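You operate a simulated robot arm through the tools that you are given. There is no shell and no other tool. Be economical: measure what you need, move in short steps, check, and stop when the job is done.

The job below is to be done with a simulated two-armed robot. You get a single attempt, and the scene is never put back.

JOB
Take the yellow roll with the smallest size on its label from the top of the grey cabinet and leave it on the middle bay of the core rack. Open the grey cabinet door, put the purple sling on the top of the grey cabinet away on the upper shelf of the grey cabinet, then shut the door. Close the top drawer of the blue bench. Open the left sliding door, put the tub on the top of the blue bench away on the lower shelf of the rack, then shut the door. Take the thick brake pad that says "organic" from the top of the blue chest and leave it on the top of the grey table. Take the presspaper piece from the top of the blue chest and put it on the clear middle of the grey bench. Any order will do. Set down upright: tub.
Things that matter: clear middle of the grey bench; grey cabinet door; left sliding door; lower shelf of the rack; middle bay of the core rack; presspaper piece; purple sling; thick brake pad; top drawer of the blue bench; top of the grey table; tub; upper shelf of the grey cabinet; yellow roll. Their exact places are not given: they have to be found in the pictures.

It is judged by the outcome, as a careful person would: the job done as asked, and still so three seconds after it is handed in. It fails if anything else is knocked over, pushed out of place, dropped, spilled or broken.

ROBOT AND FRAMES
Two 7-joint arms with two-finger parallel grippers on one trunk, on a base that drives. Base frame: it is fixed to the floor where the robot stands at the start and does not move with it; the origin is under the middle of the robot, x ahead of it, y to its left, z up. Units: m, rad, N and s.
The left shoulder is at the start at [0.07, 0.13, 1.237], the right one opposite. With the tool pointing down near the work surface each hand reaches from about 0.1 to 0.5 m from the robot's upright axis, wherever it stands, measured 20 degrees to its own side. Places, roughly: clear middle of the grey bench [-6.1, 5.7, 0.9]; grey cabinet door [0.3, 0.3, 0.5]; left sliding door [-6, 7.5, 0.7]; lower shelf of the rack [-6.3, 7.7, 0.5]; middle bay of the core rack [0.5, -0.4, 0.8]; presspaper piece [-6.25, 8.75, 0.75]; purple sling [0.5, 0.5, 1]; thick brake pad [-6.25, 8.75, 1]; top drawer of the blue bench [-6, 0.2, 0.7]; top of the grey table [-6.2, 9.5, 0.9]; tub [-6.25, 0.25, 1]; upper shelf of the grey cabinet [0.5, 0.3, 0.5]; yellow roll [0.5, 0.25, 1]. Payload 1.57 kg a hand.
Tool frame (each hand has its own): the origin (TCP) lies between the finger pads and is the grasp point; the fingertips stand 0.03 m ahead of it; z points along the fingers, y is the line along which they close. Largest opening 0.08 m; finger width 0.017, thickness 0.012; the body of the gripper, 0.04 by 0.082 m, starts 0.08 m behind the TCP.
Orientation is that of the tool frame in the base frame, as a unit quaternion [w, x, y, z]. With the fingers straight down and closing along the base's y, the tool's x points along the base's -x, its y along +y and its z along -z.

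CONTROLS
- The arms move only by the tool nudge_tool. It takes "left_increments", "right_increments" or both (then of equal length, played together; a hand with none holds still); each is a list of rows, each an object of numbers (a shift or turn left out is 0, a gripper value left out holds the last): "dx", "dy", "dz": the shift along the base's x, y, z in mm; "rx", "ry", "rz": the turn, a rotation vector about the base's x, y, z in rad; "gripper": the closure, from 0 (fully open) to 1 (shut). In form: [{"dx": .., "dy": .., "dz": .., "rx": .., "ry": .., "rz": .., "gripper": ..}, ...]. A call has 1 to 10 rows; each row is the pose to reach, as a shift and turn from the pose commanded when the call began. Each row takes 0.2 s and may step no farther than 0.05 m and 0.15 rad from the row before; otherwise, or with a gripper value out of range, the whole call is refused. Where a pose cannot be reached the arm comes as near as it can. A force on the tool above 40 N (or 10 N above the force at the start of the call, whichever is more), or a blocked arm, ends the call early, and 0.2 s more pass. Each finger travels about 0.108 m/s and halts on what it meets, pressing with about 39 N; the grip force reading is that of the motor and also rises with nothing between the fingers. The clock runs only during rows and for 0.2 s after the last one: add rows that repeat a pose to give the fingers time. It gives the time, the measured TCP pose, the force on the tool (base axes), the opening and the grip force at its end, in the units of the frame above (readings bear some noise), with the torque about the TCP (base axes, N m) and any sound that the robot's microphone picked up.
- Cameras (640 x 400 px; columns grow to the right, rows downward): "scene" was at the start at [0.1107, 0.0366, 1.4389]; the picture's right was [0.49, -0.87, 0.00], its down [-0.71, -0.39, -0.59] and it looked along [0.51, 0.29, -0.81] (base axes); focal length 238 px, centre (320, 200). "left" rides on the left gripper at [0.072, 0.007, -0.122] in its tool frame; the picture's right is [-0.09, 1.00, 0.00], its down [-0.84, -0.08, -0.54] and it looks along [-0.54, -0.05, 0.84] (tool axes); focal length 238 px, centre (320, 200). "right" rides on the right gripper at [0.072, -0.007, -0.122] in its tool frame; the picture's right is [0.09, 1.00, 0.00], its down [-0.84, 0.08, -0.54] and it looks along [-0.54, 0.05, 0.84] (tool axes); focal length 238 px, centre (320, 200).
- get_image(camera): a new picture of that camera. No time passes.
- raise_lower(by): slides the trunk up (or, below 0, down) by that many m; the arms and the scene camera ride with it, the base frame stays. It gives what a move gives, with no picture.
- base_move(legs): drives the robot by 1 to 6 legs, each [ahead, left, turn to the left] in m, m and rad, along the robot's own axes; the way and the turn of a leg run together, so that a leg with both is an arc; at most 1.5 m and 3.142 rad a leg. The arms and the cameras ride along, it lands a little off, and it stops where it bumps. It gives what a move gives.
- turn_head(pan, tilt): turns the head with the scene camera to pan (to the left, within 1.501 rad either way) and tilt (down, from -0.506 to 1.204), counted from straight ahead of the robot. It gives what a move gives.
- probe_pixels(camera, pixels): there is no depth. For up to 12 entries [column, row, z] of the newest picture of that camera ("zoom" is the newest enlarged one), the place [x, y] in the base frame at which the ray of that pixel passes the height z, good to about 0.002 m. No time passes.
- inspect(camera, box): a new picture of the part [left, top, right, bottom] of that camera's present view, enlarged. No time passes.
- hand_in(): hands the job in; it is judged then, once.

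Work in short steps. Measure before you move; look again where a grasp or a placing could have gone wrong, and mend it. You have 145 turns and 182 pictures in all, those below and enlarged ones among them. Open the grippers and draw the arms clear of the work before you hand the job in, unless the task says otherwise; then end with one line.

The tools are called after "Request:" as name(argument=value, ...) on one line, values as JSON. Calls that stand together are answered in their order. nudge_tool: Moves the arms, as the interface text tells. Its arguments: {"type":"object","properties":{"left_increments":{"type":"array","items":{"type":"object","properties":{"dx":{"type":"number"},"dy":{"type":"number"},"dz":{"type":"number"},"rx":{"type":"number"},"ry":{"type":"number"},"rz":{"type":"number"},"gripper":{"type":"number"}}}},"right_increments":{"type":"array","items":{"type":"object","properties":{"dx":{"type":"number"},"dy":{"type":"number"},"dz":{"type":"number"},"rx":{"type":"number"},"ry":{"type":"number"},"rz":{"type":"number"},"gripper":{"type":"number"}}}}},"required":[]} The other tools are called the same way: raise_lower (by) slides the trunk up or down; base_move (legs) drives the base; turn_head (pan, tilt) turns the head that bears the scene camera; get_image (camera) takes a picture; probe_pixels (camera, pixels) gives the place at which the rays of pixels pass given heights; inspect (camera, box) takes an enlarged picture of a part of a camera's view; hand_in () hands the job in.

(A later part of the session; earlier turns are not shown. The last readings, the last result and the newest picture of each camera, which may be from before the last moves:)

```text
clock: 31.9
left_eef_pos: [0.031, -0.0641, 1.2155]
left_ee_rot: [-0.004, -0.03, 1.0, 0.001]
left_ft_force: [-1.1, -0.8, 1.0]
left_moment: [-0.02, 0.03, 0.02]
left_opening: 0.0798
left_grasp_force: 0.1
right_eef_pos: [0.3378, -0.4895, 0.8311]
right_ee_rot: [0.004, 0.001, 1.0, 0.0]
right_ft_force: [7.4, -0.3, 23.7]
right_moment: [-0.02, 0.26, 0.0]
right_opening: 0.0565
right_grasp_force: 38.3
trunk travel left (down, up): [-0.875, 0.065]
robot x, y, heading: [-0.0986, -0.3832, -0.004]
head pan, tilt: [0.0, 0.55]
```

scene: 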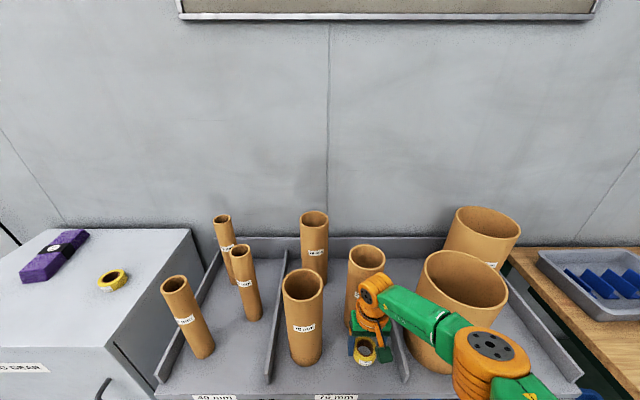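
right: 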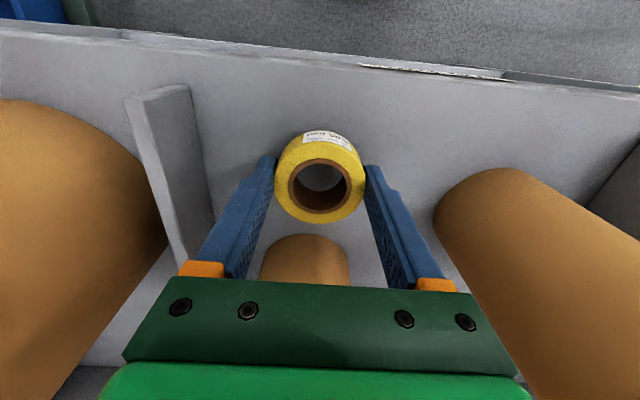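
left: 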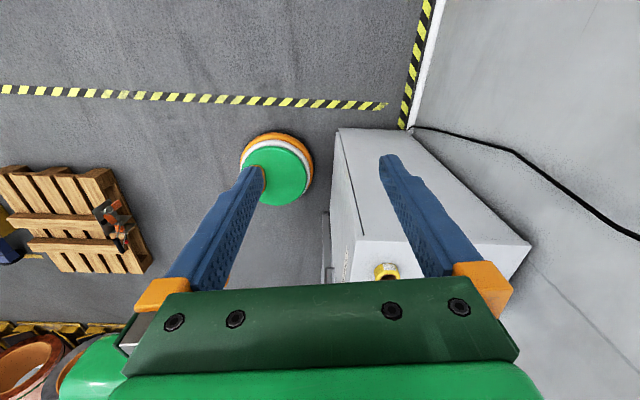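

Contact (23.7 N at 0.831). I ease 1.5 mm, open, and rise straight up.

Request:
nudge_tool(right_increments=[{"dz": 2}, {"dz": 2, "gripper": 0}, {"dz": 2, "gripper": 0}, {"dz": 2, "gripper": 0}, {"dz": 40, "gripper": 0}, {"dz": 85}, {"dz": 130}, {"dz": 175}, {"dz": 220}, {"dz": 265}])

Request:
get_image(camera="scene")

Request:
get_image(camera="right")

```text
clock: 34.0
left_eef_pos: [0.0329, -0.0644, 1.215]
left_ee_rot: [-0.004, -0.029, 1.0, 0.001]
left_ft_force: [0.6, 0.5, -0.7]
left_moment: [-0.02, -0.04, -0.01]
left_opening: 0.0797
left_grasp_force: 0.1
right_eef_pos: [0.3437, -0.4919, 1.0946]
right_ee_rot: [0.0, 0.003, 1.0, 0.0]
right_ft_force: [0.6, 0.1, -0.4]
right_moment: [0.02, 0.0, 0.01]
right_opening: 0.0797
right_grasp_force: 0.1
trunk travel left (down, up): [-0.875, 0.065]
robot x, y, heading: [-0.0965, -0.3816, -0.008]
head pan, tilt: [0.0, 0.55]
```

```text
147 pictures are left
```

scene: 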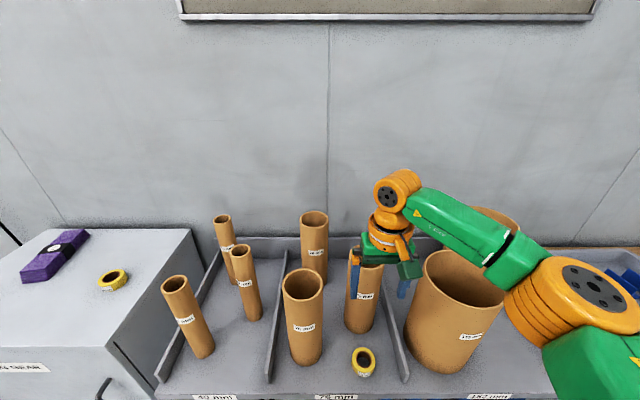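

```text
146 pictures are left
```

right: 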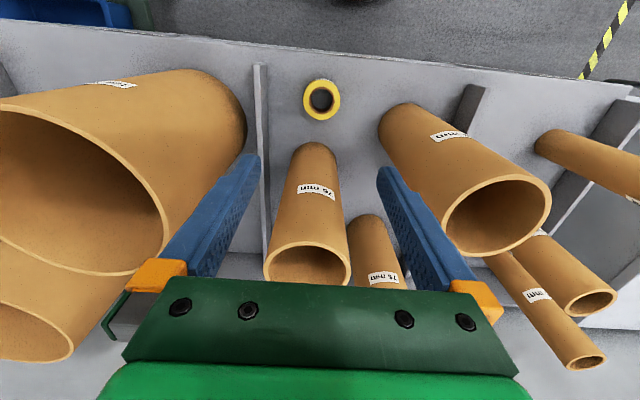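

Roll placed in the middle bay. I retract and back away, then look at the cabinet front.

Request:
nudge_tool(right_increments=[{"dx": -20, "dz": 40}, {"dx": -60, "dz": 60}, {"dx": -105, "dz": 60}, {"dx": -150, "dz": 60}, {"dx": -190, "dz": 60}])

Request:
base_move(legs=[[-0.5, 0, 0], [0, 0.6, 0]])

Request:
turn_head(pan=0.0, tilt=0.75)

Request:
get_image(camera="scene")

```text
clock: 35.2
left_eef_pos: [0.0309, -0.0652, 1.2144]
left_ee_rot: [-0.004, -0.029, 1.0, 0.0]
left_ft_force: [0.0, 1.4, -0.4]
left_moment: [0.0, -0.02, 0.02]
left_opening: 0.0802
left_grasp_force: 0.1
right_eef_pos: [0.1511, -0.4895, 1.1569]
right_ee_rot: [0.0, 0.001, 1.0, 0.0]
right_ft_force: [-0.6, 0.2, 0.1]
right_moment: [-0.02, 0.0, -0.06]
right_opening: 0.0801
right_grasp_force: 0.0
trunk travel left (down, up): [-0.875, 0.065]
robot x, y, heading: [-0.095, -0.3809, -0.005]
head pan, tilt: [0.0, 0.55]
```

```text
clock: 41.2
left_eef_pos: [-0.4656, 0.5403, 1.2157]
left_ee_rot: [-0.004, -0.028, 1.0, 0.001]
left_ft_force: [0.5, -1.3, -0.6]
left_moment: [0.02, -0.03, 0.01]
left_opening: 0.0799
left_grasp_force: 0.1
right_eef_pos: [-0.3471, 0.1173, 1.1557]
right_ee_rot: [0.0, 0.003, 1.0, 0.001]
right_ft_force: [-0.8, -1.0, 0.5]
right_moment: [-0.02, -0.01, -0.02]
right_opening: 0.0799
right_grasp_force: 0.1
trunk travel left (down, up): [-0.875, 0.065]
robot x, y, heading: [-0.5951, 0.2309, -0.009]
head pan, tilt: [0.0, 0.55]
```

```text
clock: 42.0
left_eef_pos: [-0.4663, 0.5416, 1.2135]
left_ee_rot: [-0.005, -0.028, 1.0, 0.001]
left_ft_force: [-0.1, 0.3, 0.8]
left_moment: [-0.04, 0.03, -0.01]
left_opening: 0.08
left_grasp_force: 0.0
right_eef_pos: [-0.3464, 0.1188, 1.1567]
right_ee_rot: [0.0, 0.002, 1.0, 0.0]
right_ft_force: [-0.1, 0.5, -0.3]
right_moment: [0.0, -0.01, 0.01]
right_opening: 0.0798
right_grasp_force: 0.1
trunk travel left (down, up): [-0.875, 0.065]
robot x, y, heading: [-0.594, 0.2293, -0.003]
head pan, tilt: [0.0, 0.75]
```

```text
145 pictures are left
```

scene: 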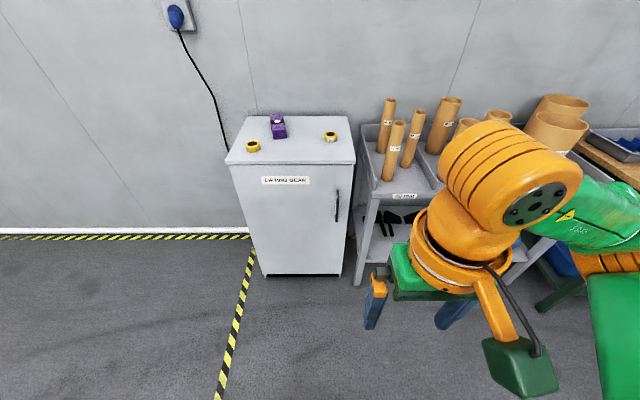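

Request:
inspect(camera="scene", box=[215, 100, 365, 290])

Request:
probe_pixels(camera="scene", pixels=[[336, 190, 0.75], [336, 190, 0.72], [336, 221, 0.62], [336, 221, 0.58], [226, 163, 0.94], [355, 164, 0.94], [263, 277, 0.05], [341, 276, 0.05], [263, 277, 0.0], [341, 276, 0.0], [238, 118, 0.94], [345, 117, 0.94]])

```text
2.11 times, centred on (290, 195) of scene
```

zoom: 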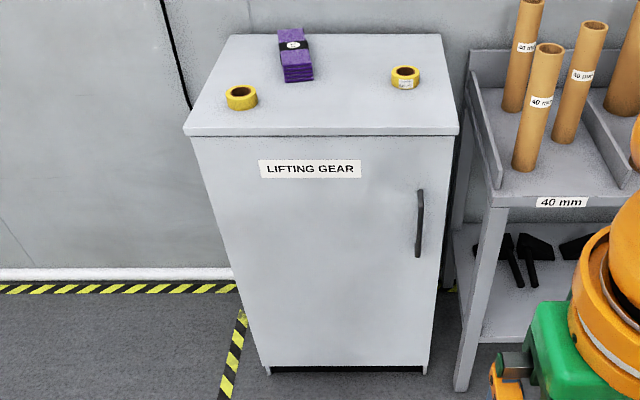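

```text
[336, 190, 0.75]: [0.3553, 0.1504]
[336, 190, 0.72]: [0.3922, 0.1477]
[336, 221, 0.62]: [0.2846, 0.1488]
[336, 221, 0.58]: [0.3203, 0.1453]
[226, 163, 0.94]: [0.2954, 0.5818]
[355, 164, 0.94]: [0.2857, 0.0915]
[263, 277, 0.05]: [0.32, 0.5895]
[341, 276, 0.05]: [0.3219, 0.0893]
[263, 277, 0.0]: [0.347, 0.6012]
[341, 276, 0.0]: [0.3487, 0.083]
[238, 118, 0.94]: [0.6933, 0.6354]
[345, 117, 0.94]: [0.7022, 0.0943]
```

Handle: vertical bar at y≈0.15, z≈0.63–0.81, x≈0.28; hinge on the left. I'll use the left hand pointing forward: lower the trunk 0.35, rotate the left hand, and shift the base right.

Request:
raise_lower(by=-0.35)

Request:
nudge_tool(left_increments=[{"ry": -0.15, "dx": 15}, {"ry": -0.3, "dx": 30}, {"ry": -0.45, "dx": 45}, {"ry": -0.6, "dx": 60}, {"ry": -0.75, "dx": 75}, {"ry": -0.9, "dx": 90}, {"ry": -1.05, "dx": 100}, {"ry": -1.2, "dx": 100}, {"ry": -1.35, "dx": 100}, {"ry": -1.5, "dx": 100}])

Request:
base_move(legs=[[0, -0.3, 0.005]])

Request:
turn_head(pan=0.3, tilt=0.5)

Request:
get_image(camera="scene")

Request:
get_image(camera="left")

```text
clock: 45.4
left_eef_pos: [-0.4662, 0.5413, 0.8649]
left_ee_rot: [-0.005, -0.028, 1.0, 0.001]
left_ft_force: [-0.1, -0.2, 0.4]
left_moment: [0.02, -0.01, -0.01]
left_opening: 0.0801
left_grasp_force: 0.1
right_eef_pos: [-0.3466, 0.1173, 0.8048]
right_ee_rot: [0.0, 0.002, 1.0, 0.0]
right_ft_force: [-0.3, -0.6, 0.1]
right_moment: [0.01, -0.03, 0.01]
right_opening: 0.08
right_grasp_force: 0.0
trunk travel left (down, up): [-0.525, 0.415]
robot x, y, heading: [-0.5959, 0.2281, -0.009]
head pan, tilt: [0.0, 0.75]
```

```text
clock: 47.6
left_eef_pos: [-0.3781, 0.57, 0.9042]
left_ee_rot: [0.678, -0.021, 0.735, -0.017]
left_ft_force: [-0.8, 0.8, -0.7]
left_moment: [0.02, 0.01, 0.01]
left_opening: 0.08
left_grasp_force: 0.0
left hand out of reach, approached as far as the arm can: row 7, 8, 9, 10
right_eef_pos: [-0.3466, 0.1175, 0.8068]
right_ee_rot: [0.001, 0.003, 1.0, 0.0]
right_ft_force: [-0.2, -0.3, 0.0]
right_moment: [-0.01, -0.02, -0.01]
right_opening: 0.0799
right_grasp_force: 0.0
trunk travel left (down, up): [-0.525, 0.415]
robot x, y, heading: [-0.595, 0.227, -0.004]
head pan, tilt: [0.0, 0.75]
```

```text
clock: 49.6
left_eef_pos: [-0.3794, 0.2732, 0.9034]
left_ee_rot: [0.678, -0.022, 0.735, -0.017]
left_ft_force: [0.3, 0.2, 0.5]
left_moment: [0.0, 0.02, -0.02]
left_opening: 0.08
left_grasp_force: 0.1
right_eef_pos: [-0.3466, -0.1763, 0.806]
right_ee_rot: [0.0, 0.001, 1.0, 0.0]
right_ft_force: [0.2, -0.3, 0.0]
right_moment: [0.02, 0.0, -0.03]
right_opening: 0.08
right_grasp_force: 0.0
trunk travel left (down, up): [-0.525, 0.415]
robot x, y, heading: [-0.5939, -0.0671, -0.005]
head pan, tilt: [0.0, 0.75]
```

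```text
clock: 50.4
left_eef_pos: [-0.3796, 0.274, 0.9036]
left_ee_rot: [0.678, -0.023, 0.735, -0.016]
left_ft_force: [-1.0, 0.2, -0.7]
left_moment: [-0.04, 0.0, -0.01]
left_opening: 0.0799
left_grasp_force: 0.0
right_eef_pos: [-0.3467, -0.1748, 0.808]
right_ee_rot: [0.0, 0.001, 1.0, 0.0]
right_ft_force: [0.3, -0.4, 0.4]
right_moment: [0.0, 0.0, 0.01]
right_opening: 0.0799
right_grasp_force: 0.1
trunk travel left (down, up): [-0.525, 0.415]
robot x, y, heading: [-0.5976, -0.0691, -0.001]
head pan, tilt: [0.3, 0.499]
```

```text
143 pictures are left
```

scene: 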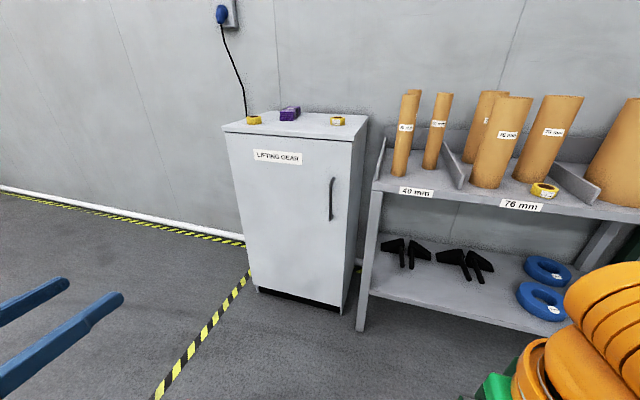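

```text
142 pictures are left
```

left: 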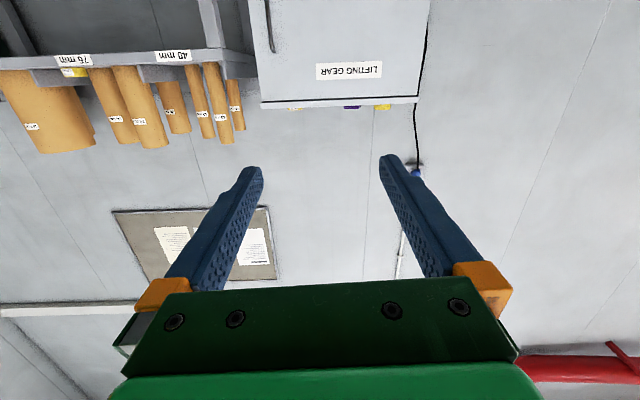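

Left hand now points forward. I probe the handle (332,180)-(332,219) from this view to triangulate.

Request:
probe_pixels(camera="scene", pixels=[[332, 179, 0.8], [332, 179, 0.78], [332, 219, 0.65], [332, 219, 0.63], [354, 142, 0.92], [345, 308, 0.05], [226, 134, 0.92], [351, 148, 0.9]])

Request:
inspect(camera="scene", box=[300, 130, 370, 240])

```text
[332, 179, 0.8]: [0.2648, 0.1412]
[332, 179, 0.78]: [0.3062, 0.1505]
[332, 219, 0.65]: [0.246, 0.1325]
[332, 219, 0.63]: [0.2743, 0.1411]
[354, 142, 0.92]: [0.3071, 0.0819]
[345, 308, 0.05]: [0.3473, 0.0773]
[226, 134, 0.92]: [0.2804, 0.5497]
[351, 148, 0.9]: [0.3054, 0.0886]
```

```text
3.64 times, centred on (335, 185) of scene
```

zoom: 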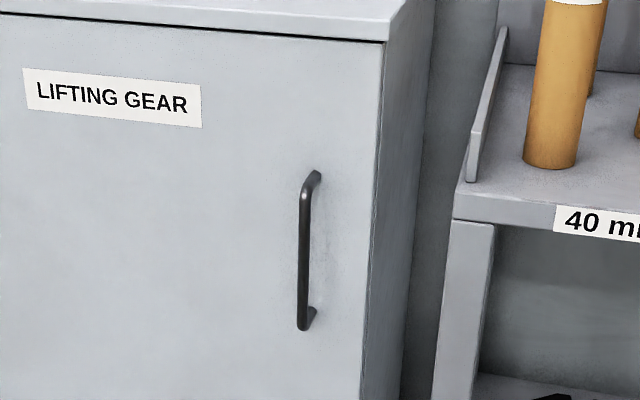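

Handle bar ≈(0.28,0.143, z 0.63–0.79). I lower the trunk 0.19, drive ahead 0.35, and align the left hand laterally.

Request:
raise_lower(by=-0.19)

Request:
base_move(legs=[[0.35, 0, 0]])

Request:
nudge_tool(left_increments=[{"dy": -40}, {"dy": -80}, {"dy": -120}, {"dy": -128}])

Request:
get_image(camera="scene")

Request:
get_image(camera="left")

```text
clock: 52.5
left_eef_pos: [-0.3787, 0.2742, 0.7142]
left_ee_rot: [0.678, -0.021, 0.735, -0.017]
left_ft_force: [0.2, -1.0, -0.1]
left_moment: [0.03, 0.01, 0.01]
left_opening: 0.0801
left_grasp_force: 0.1
right_eef_pos: [-0.3478, -0.1754, 0.6165]
right_ee_rot: [0.0, 0.001, 1.0, 0.001]
right_ft_force: [1.1, 0.6, 0.2]
right_moment: [-0.01, -0.03, -0.04]
right_opening: 0.0804
right_grasp_force: 0.1
trunk travel left (down, up): [-0.335, 0.605]
robot x, y, heading: [-0.5936, -0.0646, -0.002]
head pan, tilt: [0.3, 0.499]
```

```text
clock: 54.7
left_eef_pos: [-0.0331, 0.274, 0.714]
left_ee_rot: [0.677, -0.023, 0.736, -0.017]
left_ft_force: [0.2, 0.5, 0.0]
left_moment: [0.01, 0.03, 0.01]
left_opening: 0.08
left_grasp_force: 0.0
right_eef_pos: [-0.0015, -0.1762, 0.6165]
right_ee_rot: [0.0, 0.0, 1.0, 0.001]
right_ft_force: [-0.6, -0.1, 0.0]
right_moment: [-0.02, 0.01, 0.02]
right_opening: 0.0802
right_grasp_force: 0.1
trunk travel left (down, up): [-0.335, 0.605]
robot x, y, heading: [-0.2499, -0.0611, -0.001]
head pan, tilt: [0.3, 0.499]
```

```text
clock: 55.7
left_eef_pos: [-0.0981, 0.1969, 0.7657]
left_ee_rot: [0.677, -0.021, 0.735, -0.018]
left_ft_force: [-0.1, 1.0, 0.2]
left_moment: [0.01, 0.01, 0.01]
left_opening: 0.0799
left_grasp_force: 0.0
left hand out of reach, approached as far as the arm can: row 1, 2, 3, 4
right_eef_pos: [-0.0024, -0.1756, 0.6157]
right_ee_rot: [0.0, 0.0, 1.0, 0.0]
right_ft_force: [0.5, 0.1, 0.4]
right_moment: [-0.01, -0.01, 0.04]
right_opening: 0.0799
right_grasp_force: 0.1
trunk travel left (down, up): [-0.335, 0.605]
robot x, y, heading: [-0.2465, -0.0677, 0.001]
head pan, tilt: [0.3, 0.499]
```

```text
140 pictures are left
```

scene: 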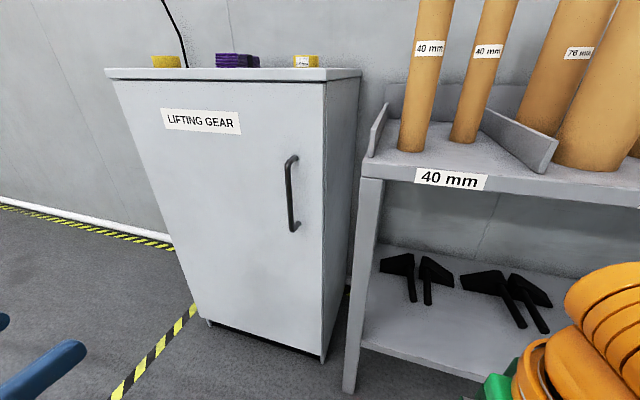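

```text
139 pictures are left
```

left: 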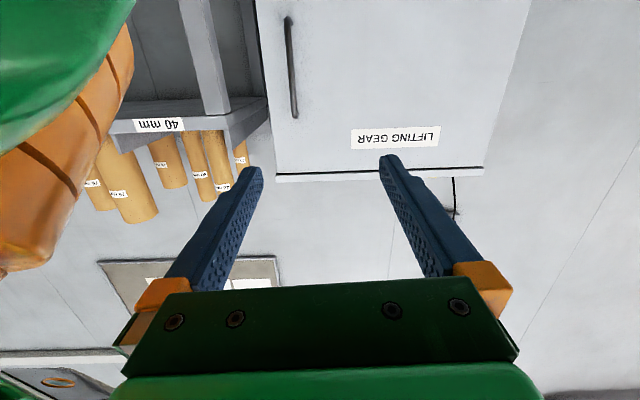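

The hand can't be horizontal that close to the body; I extend it forward while aligning y/z.

Request:
nudge_tool(left_increments=[{"dx": 40, "dy": 0, "dz": -10}, {"dx": 80, "dy": -10, "dz": -20}, {"dx": 120, "dy": -20, "dz": -30}, {"dx": 160, "dy": -30, "dz": -40}, {"dx": 200, "dy": -40, "dz": -50}, {"dx": 240, "dy": -50, "dz": -55}])

Request:
get_image(camera="scene")

Request:
get_image(camera="left")

```text
clock: 57.1
left_eef_pos: [0.1886, 0.1673, 0.7263]
left_ee_rot: [0.676, -0.022, 0.737, -0.017]
left_ft_force: [0.5, -0.4, 0.6]
left_moment: [0.02, 0.03, 0.0]
left_opening: 0.08
left_grasp_force: 0.1
left hand out of reach, approached as far as the arm can: row 1, 2, 3, 4, 5, 6
right_eef_pos: [-0.0013, -0.1772, 0.6165]
right_ee_rot: [-0.001, 0.0, 1.0, 0.001]
right_ft_force: [-0.8, 0.1, 0.3]
right_moment: [-0.01, 0.01, 0.0]
right_opening: 0.0799
right_grasp_force: 0.0
trunk travel left (down, up): [-0.335, 0.605]
robot x, y, heading: [-0.2487, -0.0685, -0.001]
head pan, tilt: [0.3, 0.499]
```

```text
138 pictures are left
```

scene: 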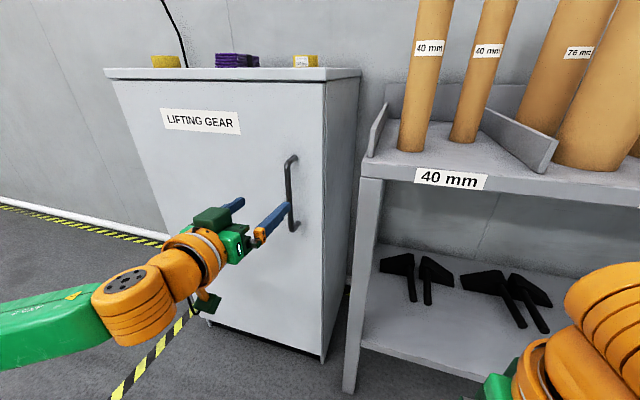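

```text
137 pictures are left
```

left: 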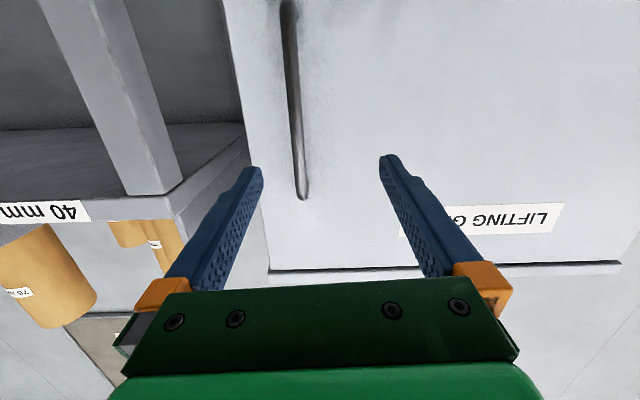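

Left camera shows the handle (col ≈296 at target row) 22 mm to the -y side of the hand centre. I shift dy -22 then go forward 80 mm.

Request:
nudge_tool(left_increments=[{"dy": -22, "dx": 0}, {"dy": -22, "dx": 20}, {"dy": -22, "dx": 45}])

Request:
get_image(camera="left")

```text
clock: 57.9
left_eef_pos: [0.2354, 0.1452, 0.7266]
left_ee_rot: [0.678, -0.023, 0.735, -0.016]
left_ft_force: [0.1, 0.5, -0.1]
left_moment: [-0.06, -0.03, 0.03]
left_opening: 0.08
left_grasp_force: 0.0
left hand out of reach, approached as far as the arm can: row 1
right_eef_pos: [-0.0024, -0.1757, 0.617]
right_ee_rot: [0.0, 0.0, 1.0, 0.0]
right_ft_force: [0.2, 0.2, -0.7]
right_moment: [0.04, 0.02, 0.0]
right_opening: 0.0801
right_grasp_force: 0.1
trunk travel left (down, up): [-0.335, 0.605]
robot x, y, heading: [-0.2536, -0.0704, 0.0]
head pan, tilt: [0.3, 0.499]
```

```text
136 pictures are left
```

left: 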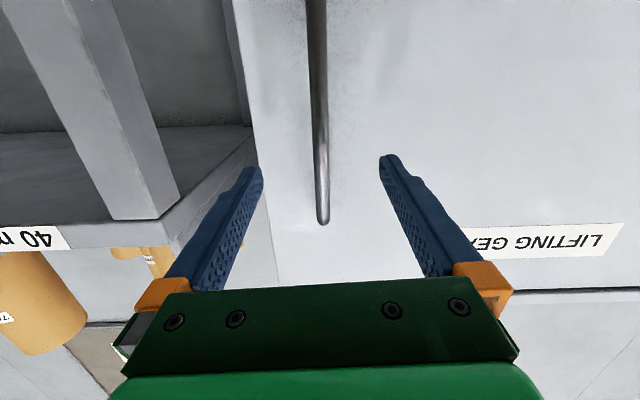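

Handle centred at col 320. Forward 40 mm and close.

Request:
nudge_tool(left_increments=[{"dx": 20}, {"dx": 38}, {"dx": 38, "gripper": 1}, {"dx": 38, "gripper": 1}, {"dx": 38, "gripper": 1}, {"dx": 38, "gripper": 1}])

Request:
get_image(camera="left")

Request:
get_image(camera="scene")

```text
clock: 59.3
left_eef_pos: [0.2739, 0.1466, 0.7267]
left_ee_rot: [0.678, -0.023, 0.735, -0.016]
left_ft_force: [0.8, 4.7, 1.7]
left_moment: [0.58, -0.06, 0.08]
left_opening: 0.0128
left_grasp_force: 29.4
right_eef_pos: [-0.0015, -0.176, 0.6167]
right_ee_rot: [0.0, 0.0, 1.0, 0.0]
right_ft_force: [-0.3, 0.1, -0.4]
right_moment: [0.01, 0.01, 0.01]
right_opening: 0.0801
right_grasp_force: 0.2
trunk travel left (down, up): [-0.335, 0.605]
robot x, y, heading: [-0.2519, -0.0691, 0.002]
head pan, tilt: [0.3, 0.499]
```

```text
135 pictures are left
```

left: 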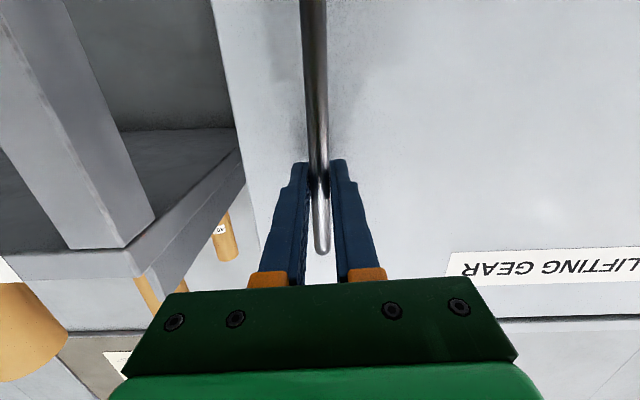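

```text
134 pictures are left
```

scene: 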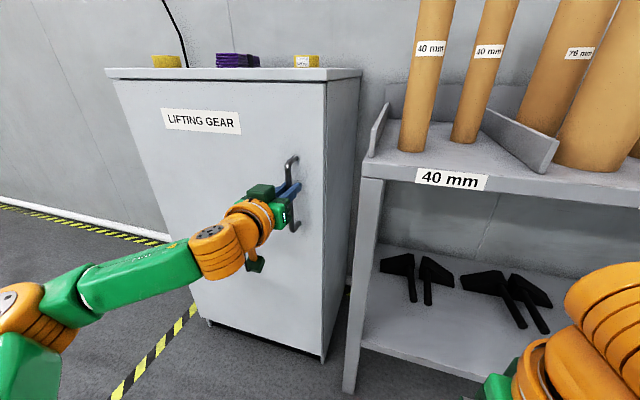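

Handle gripped (opening 0.0128). I pull by driving the base along short chords of the door's arc (hinge ≈(0.32,0.585)).

Request:
base_move(legs=[[-0.076, 0.015, 0], [-0.071, 0.028, 0]])

Request:
get_image(camera="scene")

Request:
get_image(camera="left")

```text
clock: 61.0
left_eef_pos: [0.1273, 0.1883, 0.7262]
left_ee_rot: [0.677, -0.022, 0.735, -0.015]
left_ft_force: [-3.9, -8.8, -4.5]
left_moment: [0.54, -0.07, -0.11]
left_opening: 0.0128
left_grasp_force: 29.5
right_eef_pos: [-0.1477, -0.1331, 0.6158]
right_ee_rot: [0.001, -0.001, 1.0, 0.001]
right_ft_force: [0.8, 0.5, 0.4]
right_moment: [-0.02, 0.0, 0.0]
right_opening: 0.0799
right_grasp_force: 0.1
trunk travel left (down, up): [-0.335, 0.605]
robot x, y, heading: [-0.3929, -0.0215, 0.003]
head pan, tilt: [0.3, 0.499]
```

```text
133 pictures are left
```

scene: 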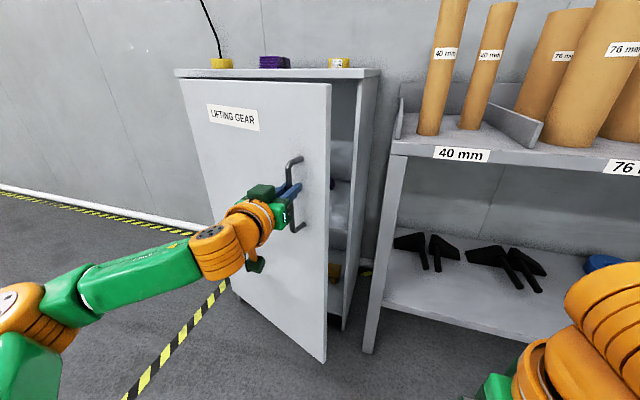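

```text
132 pictures are left
```

left: 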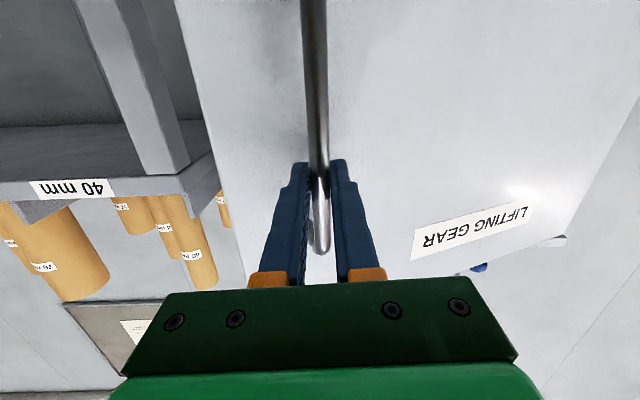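

Door is following well (~20°). Continue along the arc to about 60°.

Request:
base_move(legs=[[-0.066, 0.039, 0], [-0.058, 0.051, 0], [-0.049, 0.059, 0]])

Request:
get_image(camera="scene")

Request:
get_image(camera="left")

```text
clock: 63.3
left_eef_pos: [-0.0459, 0.3383, 0.7256]
left_ee_rot: [0.677, -0.022, 0.735, -0.017]
left_ft_force: [1.9, 1.9, 3.3]
left_moment: [0.61, 0.43, -0.02]
left_opening: 0.0128
left_grasp_force: 29.3
right_eef_pos: [-0.3217, 0.0162, 0.617]
right_ee_rot: [0.001, 0.0, 1.0, 0.0]
right_ft_force: [-0.6, 0.4, 0.2]
right_moment: [0.02, -0.04, 0.0]
right_opening: 0.0799
right_grasp_force: 0.1
trunk travel left (down, up): [-0.335, 0.605]
robot x, y, heading: [-0.5706, 0.1318, -0.002]
head pan, tilt: [0.3, 0.499]
```

```text
131 pictures are left
```

scene: 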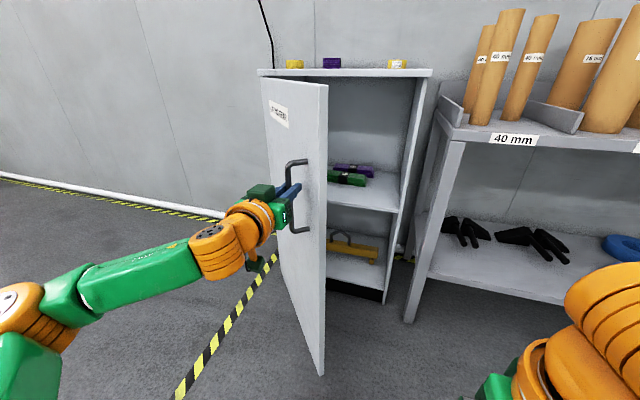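

```text
130 pictures are left
```

left: 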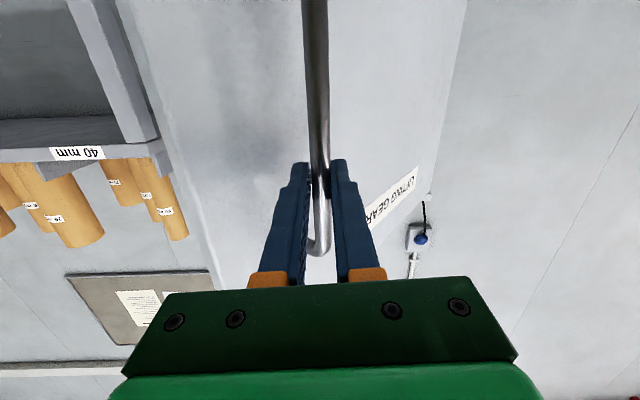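

Going well (~50°). Continue to ~80°.

Request:
base_move(legs=[[-0.037, 0.068, 0], [-0.025, 0.072, 0], [-0.012, 0.076, 0]])

Request:
get_image(camera="scene")

Request:
get_image(camera="left")

```text
clock: 65.7
left_eef_pos: [-0.1194, 0.5525, 0.7268]
left_ee_rot: [0.677, -0.023, 0.735, -0.015]
left_ft_force: [9.1, -0.1, 8.4]
left_moment: [0.55, 0.44, -0.04]
left_opening: 0.0127
left_grasp_force: 29.7
right_eef_pos: [-0.3947, 0.2309, 0.6169]
right_ee_rot: [-0.001, -0.001, 1.0, 0.001]
right_ft_force: [0.3, -0.3, -1.0]
right_moment: [0.0, 0.0, 0.03]
right_opening: 0.0801
right_grasp_force: 0.0
trunk travel left (down, up): [-0.335, 0.605]
robot x, y, heading: [-0.645, 0.3423, -0.005]
head pan, tilt: [0.3, 0.499]
```

```text
129 pictures are left
```

scene: 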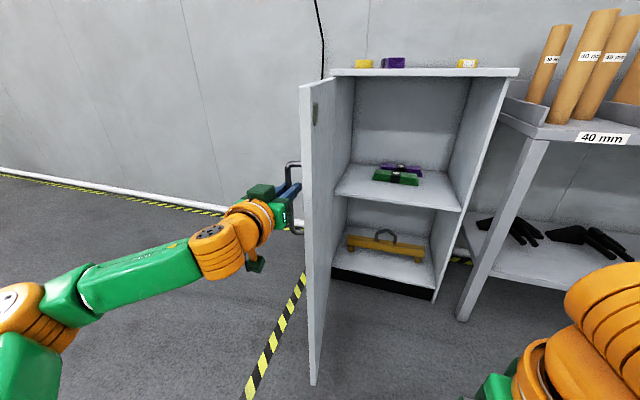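

```text
128 pictures are left
```

left: 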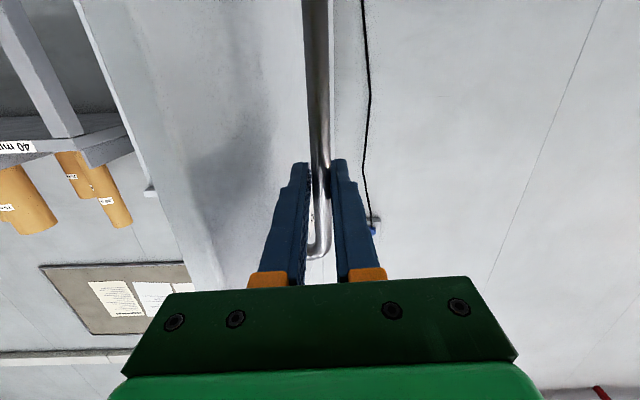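

Door at ~80°. Two more arc steps to ~98°.

Request:
base_move(legs=[[0.0, 0.077, 0], [0.012, 0.07, 0]])

Request:
get_image(camera="scene")

Request:
get_image(camera="left")

```text
clock: 67.3
left_eef_pos: [-0.1066, 0.6971, 0.7261]
left_ee_rot: [0.677, -0.022, 0.736, -0.016]
left_ft_force: [18.6, -4.4, 11.4]
left_moment: [0.54, 0.31, -0.05]
left_opening: 0.0126
left_grasp_force: 29.7
right_eef_pos: [-0.3827, 0.376, 0.6158]
right_ee_rot: [-0.002, 0.0, 1.0, 0.002]
right_ft_force: [-0.7, 0.6, -0.7]
right_moment: [0.0, 0.01, 0.02]
right_opening: 0.0798
right_grasp_force: 0.0
trunk travel left (down, up): [-0.335, 0.605]
robot x, y, heading: [-0.6332, 0.4854, -0.001]
head pan, tilt: [0.3, 0.499]
```

```text
127 pictures are left
```

scene: 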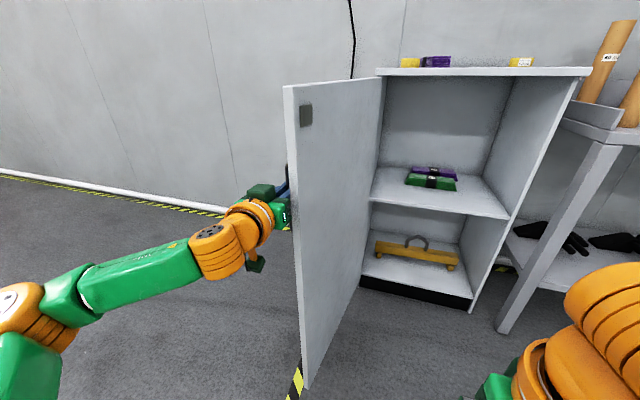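

```text
126 pictures are left
```

left: 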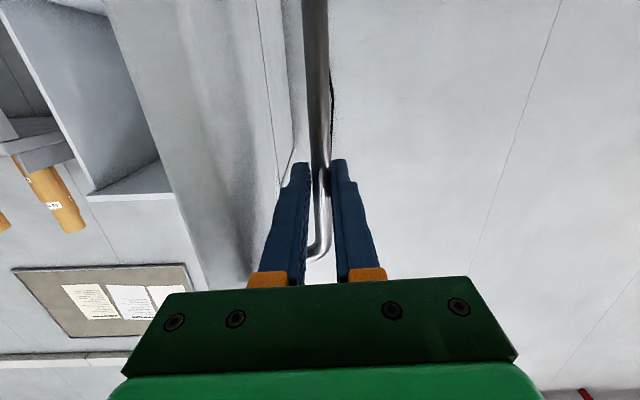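

Door ~98°. One small extra arc step for clearance, then I release slightly and back out along -x.

Request:
base_move(legs=[[0.017, 0.05, 0]])

Request:
nudge_tool(left_increments=[{"gripper": 0.65}, {"gripper": 0.65}, {"gripper": 0.65}])

Request:
get_image(camera="left")

```text
clock: 68.4
left_eef_pos: [-0.0932, 0.7372, 0.7261]
left_ee_rot: [0.678, -0.012, 0.735, -0.024]
left_ft_force: [-4.0, -0.8, 0.6]
left_moment: [0.58, 0.27, 0.03]
left_opening: 0.0126
left_grasp_force: 30.1
right_eef_pos: [-0.3673, 0.4243, 0.6167]
right_ee_rot: [0.0, 0.001, 1.0, 0.001]
right_ft_force: [-0.1, -0.4, 0.0]
right_moment: [0.0, 0.0, -0.01]
right_opening: 0.0802
right_grasp_force: 0.0
trunk travel left (down, up): [-0.335, 0.605]
robot x, y, heading: [-0.6178, 0.5299, 0.001]
head pan, tilt: [0.3, 0.499]
stopped in leg 1: the force on the tool passed its limit at 46 N (the readings are from after the stop); the commanded pose is now the measured one
```

```text
clock: 69.2
left_eef_pos: [-0.0927, 0.7386, 0.7253]
left_ee_rot: [0.677, -0.013, 0.736, -0.024]
left_ft_force: [0.4, -0.2, 0.2]
left_moment: [0.06, 0.0, -0.01]
left_opening: 0.028
left_grasp_force: 0.0
right_eef_pos: [-0.3671, 0.4253, 0.6151]
right_ee_rot: [0.0, 0.001, 1.0, 0.0]
right_ft_force: [0.4, -0.3, -0.1]
right_moment: [-0.03, 0.01, -0.01]
right_opening: 0.08
right_grasp_force: 0.1
trunk travel left (down, up): [-0.335, 0.605]
robot x, y, heading: [-0.618, 0.532, -0.003]
head pan, tilt: [0.3, 0.499]
```

```text
125 pictures are left
```

left: 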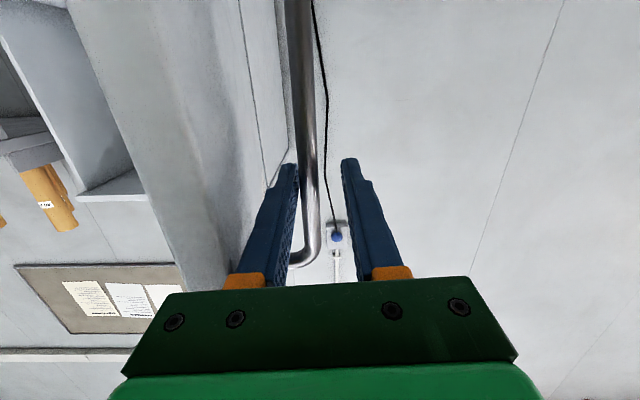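

Released; I back straight out, raise the trunk 0.3, move to y≈0.12, and look at the sling.

Request:
base_move(legs=[[-0.2, 0, 0], [0, -0.4, 0]])

Request:
raise_lower(by=0.32)

Request:
base_move(legs=[[0.4, 0, 0]])

Request:
turn_head(pan=0.35, tilt=0.6)

Request:
get_image(camera="scene")

Request:
get_image(camera="left")

```text
clock: 72.4
left_eef_pos: [-0.2846, 0.4297, 0.7255]
left_ee_rot: [0.677, -0.002, 0.736, -0.035]
left_ft_force: [-0.1, 0.3, 0.8]
left_moment: [0.01, -0.01, 0.0]
left_opening: 0.028
left_grasp_force: 0.1
right_eef_pos: [-0.567, 0.1257, 0.6164]
right_ee_rot: [-0.001, 0.015, 1.0, 0.0]
right_ft_force: [-0.1, -0.7, -0.1]
right_moment: [-0.02, -0.01, 0.02]
right_opening: 0.0798
right_grasp_force: 0.0
trunk travel left (down, up): [-0.335, 0.605]
robot x, y, heading: [-0.814, 0.2408, -0.03]
head pan, tilt: [0.3, 0.499]
stopped in leg 2: the robot was blocked; the commanded pose is now the measured one
```

```text
clock: 75.5
left_eef_pos: [-0.2835, 0.4304, 1.0461]
left_ee_rot: [0.676, -0.003, 0.736, -0.034]
left_ft_force: [-0.6, 0.0, -0.5]
left_moment: [-0.04, 0.03, 0.02]
left_opening: 0.028
left_grasp_force: 0.1
right_eef_pos: [-0.5667, 0.125, 0.9363]
right_ee_rot: [-0.001, 0.014, 1.0, 0.0]
right_ft_force: [1.1, 0.1, -0.7]
right_moment: [-0.03, 0.02, 0.0]
right_opening: 0.0801
right_grasp_force: 0.1
trunk travel left (down, up): [-0.655, 0.285]
robot x, y, heading: [-0.8144, 0.2428, -0.031]
head pan, tilt: [0.3, 0.499]
```

```text
clock: 78.1
left_eef_pos: [0.1183, 0.4211, 1.0463]
left_ee_rot: [0.677, -0.004, 0.735, -0.033]
left_ft_force: [0.0, 0.3, 0.4]
left_moment: [-0.02, 0.01, -0.02]
left_opening: 0.028
left_grasp_force: 0.2
right_eef_pos: [-0.1649, 0.1163, 0.9357]
right_ee_rot: [0.001, 0.013, 1.0, 0.0]
right_ft_force: [-0.4, 0.8, 0.1]
right_moment: [0.01, -0.01, -0.02]
right_opening: 0.0802
right_grasp_force: 0.1
trunk travel left (down, up): [-0.655, 0.285]
robot x, y, heading: [-0.4131, 0.2272, -0.026]
head pan, tilt: [0.3, 0.499]
```

```text
clock: 78.7
left_eef_pos: [0.1189, 0.4205, 1.0461]
left_ee_rot: [0.676, -0.003, 0.736, -0.034]
left_ft_force: [-0.6, 0.4, 0.3]
left_moment: [0.03, -0.01, 0.03]
left_opening: 0.0282
left_grasp_force: 0.0
right_eef_pos: [-0.1644, 0.1156, 0.9376]
right_ee_rot: [-0.001, 0.013, 1.0, -0.001]
right_ft_force: [-0.1, 0.1, 0.1]
right_moment: [-0.01, 0.02, 0.01]
right_opening: 0.0802
right_grasp_force: 0.1
trunk travel left (down, up): [-0.655, 0.285]
robot x, y, heading: [-0.4096, 0.2298, -0.026]
head pan, tilt: [0.351, 0.6]
```

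```text
124 pictures are left
```

scene: 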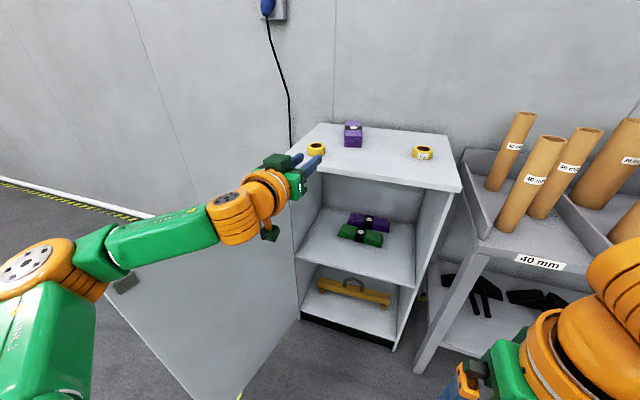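

```text
123 pictures are left
```

left: 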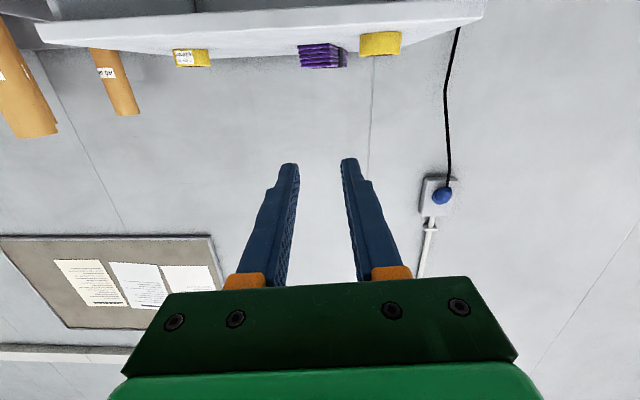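

The left arm is above the open door, so I'll stand further right. First I measure the sling and the shelf from here.

Request:
inspect(camera="scene", box=[290, 110, 470, 330])

Request:
probe_pixels(camera="scene", pixels=[[345, 147, 0.94], [361, 148, 0.94], [346, 122, 0.99], [361, 122, 0.99], [345, 134, 0.99], [362, 134, 0.99], [300, 260, 0.5], [414, 287, 0.5], [300, 260, 0.47], [414, 287, 0.47], [459, 185, 0.93], [300, 150, 0.93]])

```text
1.82 times, centred on (380, 220) of scene
```

zoom: 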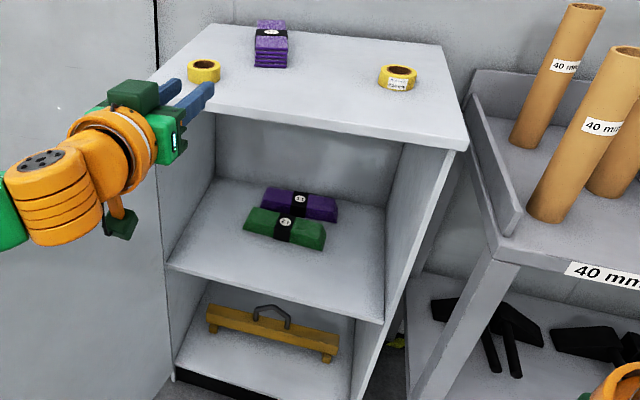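

```text
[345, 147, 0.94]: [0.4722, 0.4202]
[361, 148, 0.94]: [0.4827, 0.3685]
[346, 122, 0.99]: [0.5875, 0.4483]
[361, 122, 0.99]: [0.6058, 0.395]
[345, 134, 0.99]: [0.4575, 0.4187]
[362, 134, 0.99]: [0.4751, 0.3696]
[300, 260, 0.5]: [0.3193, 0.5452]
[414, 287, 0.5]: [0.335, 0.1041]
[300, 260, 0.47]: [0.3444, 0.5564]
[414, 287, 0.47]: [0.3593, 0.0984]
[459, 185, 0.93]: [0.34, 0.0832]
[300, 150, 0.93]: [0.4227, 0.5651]
```

Sling ≈ centre (0.54,0.41), 0.14×0.053×0.045, yaw ≈0.2. I probe the free space on the upper shelf.

Request:
probe_pixels(camera="scene", pixels=[[338, 237, 0.5], [381, 248, 0.5], [346, 222, 0.5], [320, 212, 0.5], [318, 262, 0.5], [340, 268, 0.5], [410, 223, 0.5], [410, 285, 0.5], [298, 258, 0.5], [325, 210, 0.5]])

Request:
turn_head(pan=-1.4, tilt=0.7)

Request:
get_image(camera="scene")

```text
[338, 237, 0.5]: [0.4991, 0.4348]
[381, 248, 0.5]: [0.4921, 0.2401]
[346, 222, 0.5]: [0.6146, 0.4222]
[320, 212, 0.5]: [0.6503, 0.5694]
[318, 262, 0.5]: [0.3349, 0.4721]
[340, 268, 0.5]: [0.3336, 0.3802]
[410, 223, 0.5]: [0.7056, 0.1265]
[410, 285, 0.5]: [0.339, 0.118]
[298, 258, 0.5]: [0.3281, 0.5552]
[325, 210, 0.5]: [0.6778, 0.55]
```

```text
clock: 80.5
left_eef_pos: [0.1173, 0.4208, 1.0462]
left_ee_rot: [0.676, -0.004, 0.736, -0.034]
left_ft_force: [-0.7, -0.1, 0.0]
left_moment: [0.0, -0.01, 0.02]
left_opening: 0.0283
left_grasp_force: 0.0
right_eef_pos: [-0.1643, 0.1159, 0.9354]
right_ee_rot: [-0.001, 0.013, 1.0, 0.001]
right_ft_force: [0.4, 0.2, 0.8]
right_moment: [0.03, 0.01, -0.03]
right_opening: 0.0802
right_grasp_force: 0.0
trunk travel left (down, up): [-0.655, 0.285]
robot x, y, heading: [-0.4084, 0.2274, -0.023]
head pan, tilt: [-1.4, 0.7]
```

```text
121 pictures are left
```

scene: 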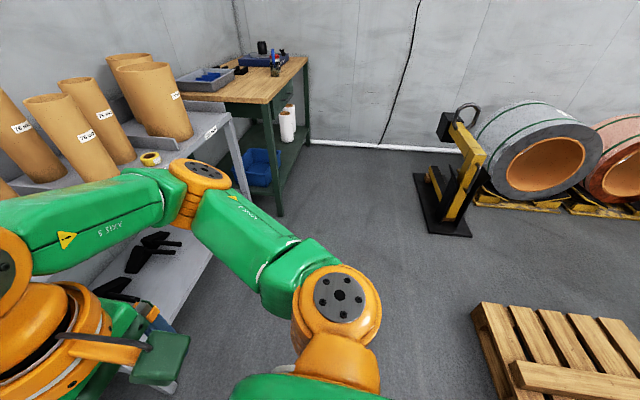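

A pallet lies to the right-rear; that's what blocked the base. I probe its corner so as to avoid it.

Request:
probe_pixels(camera="scene", pixels=[[470, 312, 0.12], [483, 302, 0.12], [620, 318, 0.12], [530, 400, 0.12], [495, 395, 0.12], [420, 230, 0.0], [474, 236, 0.0]])

Request:
turn_head(pan=-1.5, tilt=1.15)

Request:
get_image(camera="scene")

```text
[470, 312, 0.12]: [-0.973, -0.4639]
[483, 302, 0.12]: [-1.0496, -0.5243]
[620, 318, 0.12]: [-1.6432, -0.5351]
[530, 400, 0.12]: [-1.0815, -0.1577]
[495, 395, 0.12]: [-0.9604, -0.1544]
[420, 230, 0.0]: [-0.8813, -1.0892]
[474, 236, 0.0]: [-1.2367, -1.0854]
```

```text
clock: 81.4
left_eef_pos: [0.1174, 0.4208, 1.0453]
left_ee_rot: [0.676, -0.003, 0.736, -0.034]
left_ft_force: [0.2, -0.6, -0.8]
left_moment: [-0.03, 0.03, 0.0]
left_opening: 0.028
left_grasp_force: 0.0
right_eef_pos: [-0.1642, 0.1154, 0.9347]
right_ee_rot: [-0.002, 0.014, 1.0, 0.001]
right_ft_force: [-0.4, -0.8, 0.2]
right_moment: [0.01, -0.02, 0.02]
right_opening: 0.0801
right_grasp_force: 0.1
trunk travel left (down, up): [-0.655, 0.285]
robot x, y, heading: [-0.4104, 0.2322, -0.026]
head pan, tilt: [-1.499, 1.15]
```

```text
120 pictures are left
```

scene: 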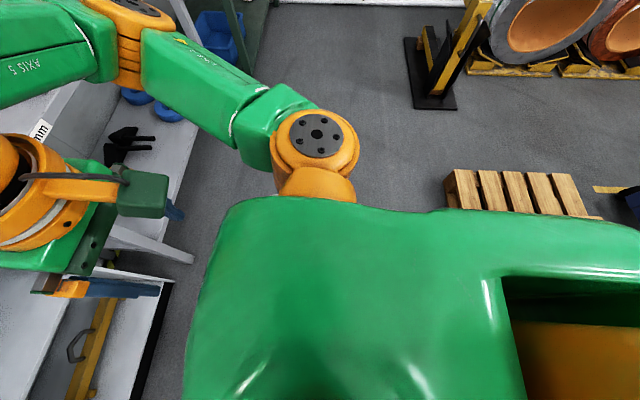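

I move to about (-0.25,0.05) with heading corrected, then look at the sling with the head.

Request:
base_move(legs=[[0, -0.18, 0.026], [0.15, 0, 0]])

Request:
turn_head(pan=0.45, tilt=0.55)

Request:
nudge_tool(left_increments=[{"ry": 0.15, "dz": 20, "gripper": 0}, {"ry": 0.3, "dz": 40}, {"ry": 0.45, "dz": 60}, {"ry": 0.5, "dz": 60}])

Request:
get_image(camera="scene")

Request:
get_image(camera="left")

```text
clock: 83.9
left_eef_pos: [0.2577, 0.2561, 1.0462]
left_ee_rot: [0.677, -0.015, 0.735, -0.023]
left_ft_force: [0.2, -0.1, -0.2]
left_moment: [0.02, 0.02, 0.01]
left_opening: 0.0281
left_grasp_force: 0.1
right_eef_pos: [-0.0139, -0.0576, 0.9371]
right_ee_rot: [0.0, -0.002, 1.0, 0.0]
right_ft_force: [-0.6, -0.1, 0.2]
right_moment: [-0.01, 0.01, -0.02]
right_opening: 0.0799
right_grasp_force: 0.1
trunk travel left (down, up): [-0.655, 0.285]
robot x, y, heading: [-0.2611, 0.0523, 0.009]
head pan, tilt: [-1.499, 1.15]
```

```text
clock: 85.8
left_eef_pos: [0.2598, 0.257, 1.0462]
left_ee_rot: [0.677, -0.014, 0.735, -0.024]
left_ft_force: [0.8, 0.0, -0.7]
left_moment: [0.03, -0.03, 0.02]
left_opening: 0.0281
left_grasp_force: 0.1
right_eef_pos: [-0.0132, -0.0569, 0.9354]
right_ee_rot: [0.0, -0.002, 1.0, -0.001]
right_ft_force: [-0.7, 0.3, 0.7]
right_moment: [0.0, -0.02, 0.0]
right_opening: 0.08
right_grasp_force: 0.1
trunk travel left (down, up): [-0.655, 0.285]
robot x, y, heading: [-0.2616, 0.0508, 0.004]
head pan, tilt: [0.45, 0.55]
```

```text
clock: 86.8
left_eef_pos: [0.2599, 0.2562, 1.106]
left_ee_rot: [0.473, -0.018, 0.881, -0.02]
left_ft_force: [-0.2, 0.2, 0.4]
left_moment: [0.0, 0.01, 0.02]
left_opening: 0.0797
left_grasp_force: 0.0
right_eef_pos: [-0.0124, -0.0564, 0.936]
right_ee_rot: [0.0, -0.002, 1.0, -0.001]
right_ft_force: [-0.6, -0.5, 0.2]
right_moment: [0.0, 0.02, 0.02]
right_opening: 0.0801
right_grasp_force: 0.1
trunk travel left (down, up): [-0.655, 0.285]
robot x, y, heading: [-0.2615, 0.051, 0.002]
head pan, tilt: [0.45, 0.55]
```

```text
119 pictures are left
```

scene: 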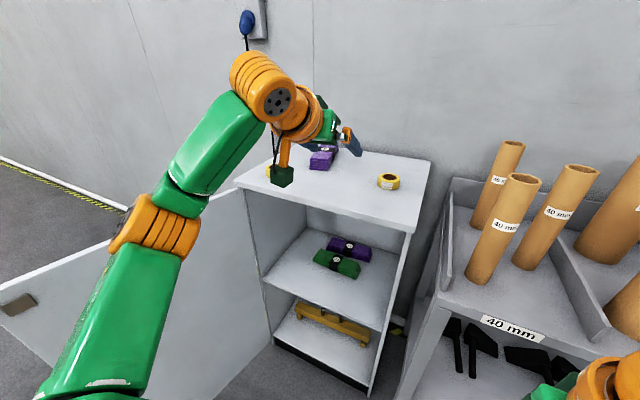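

```text
118 pictures are left
```

left: 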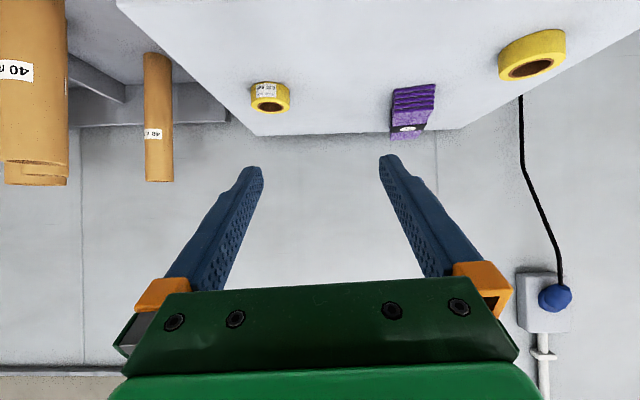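

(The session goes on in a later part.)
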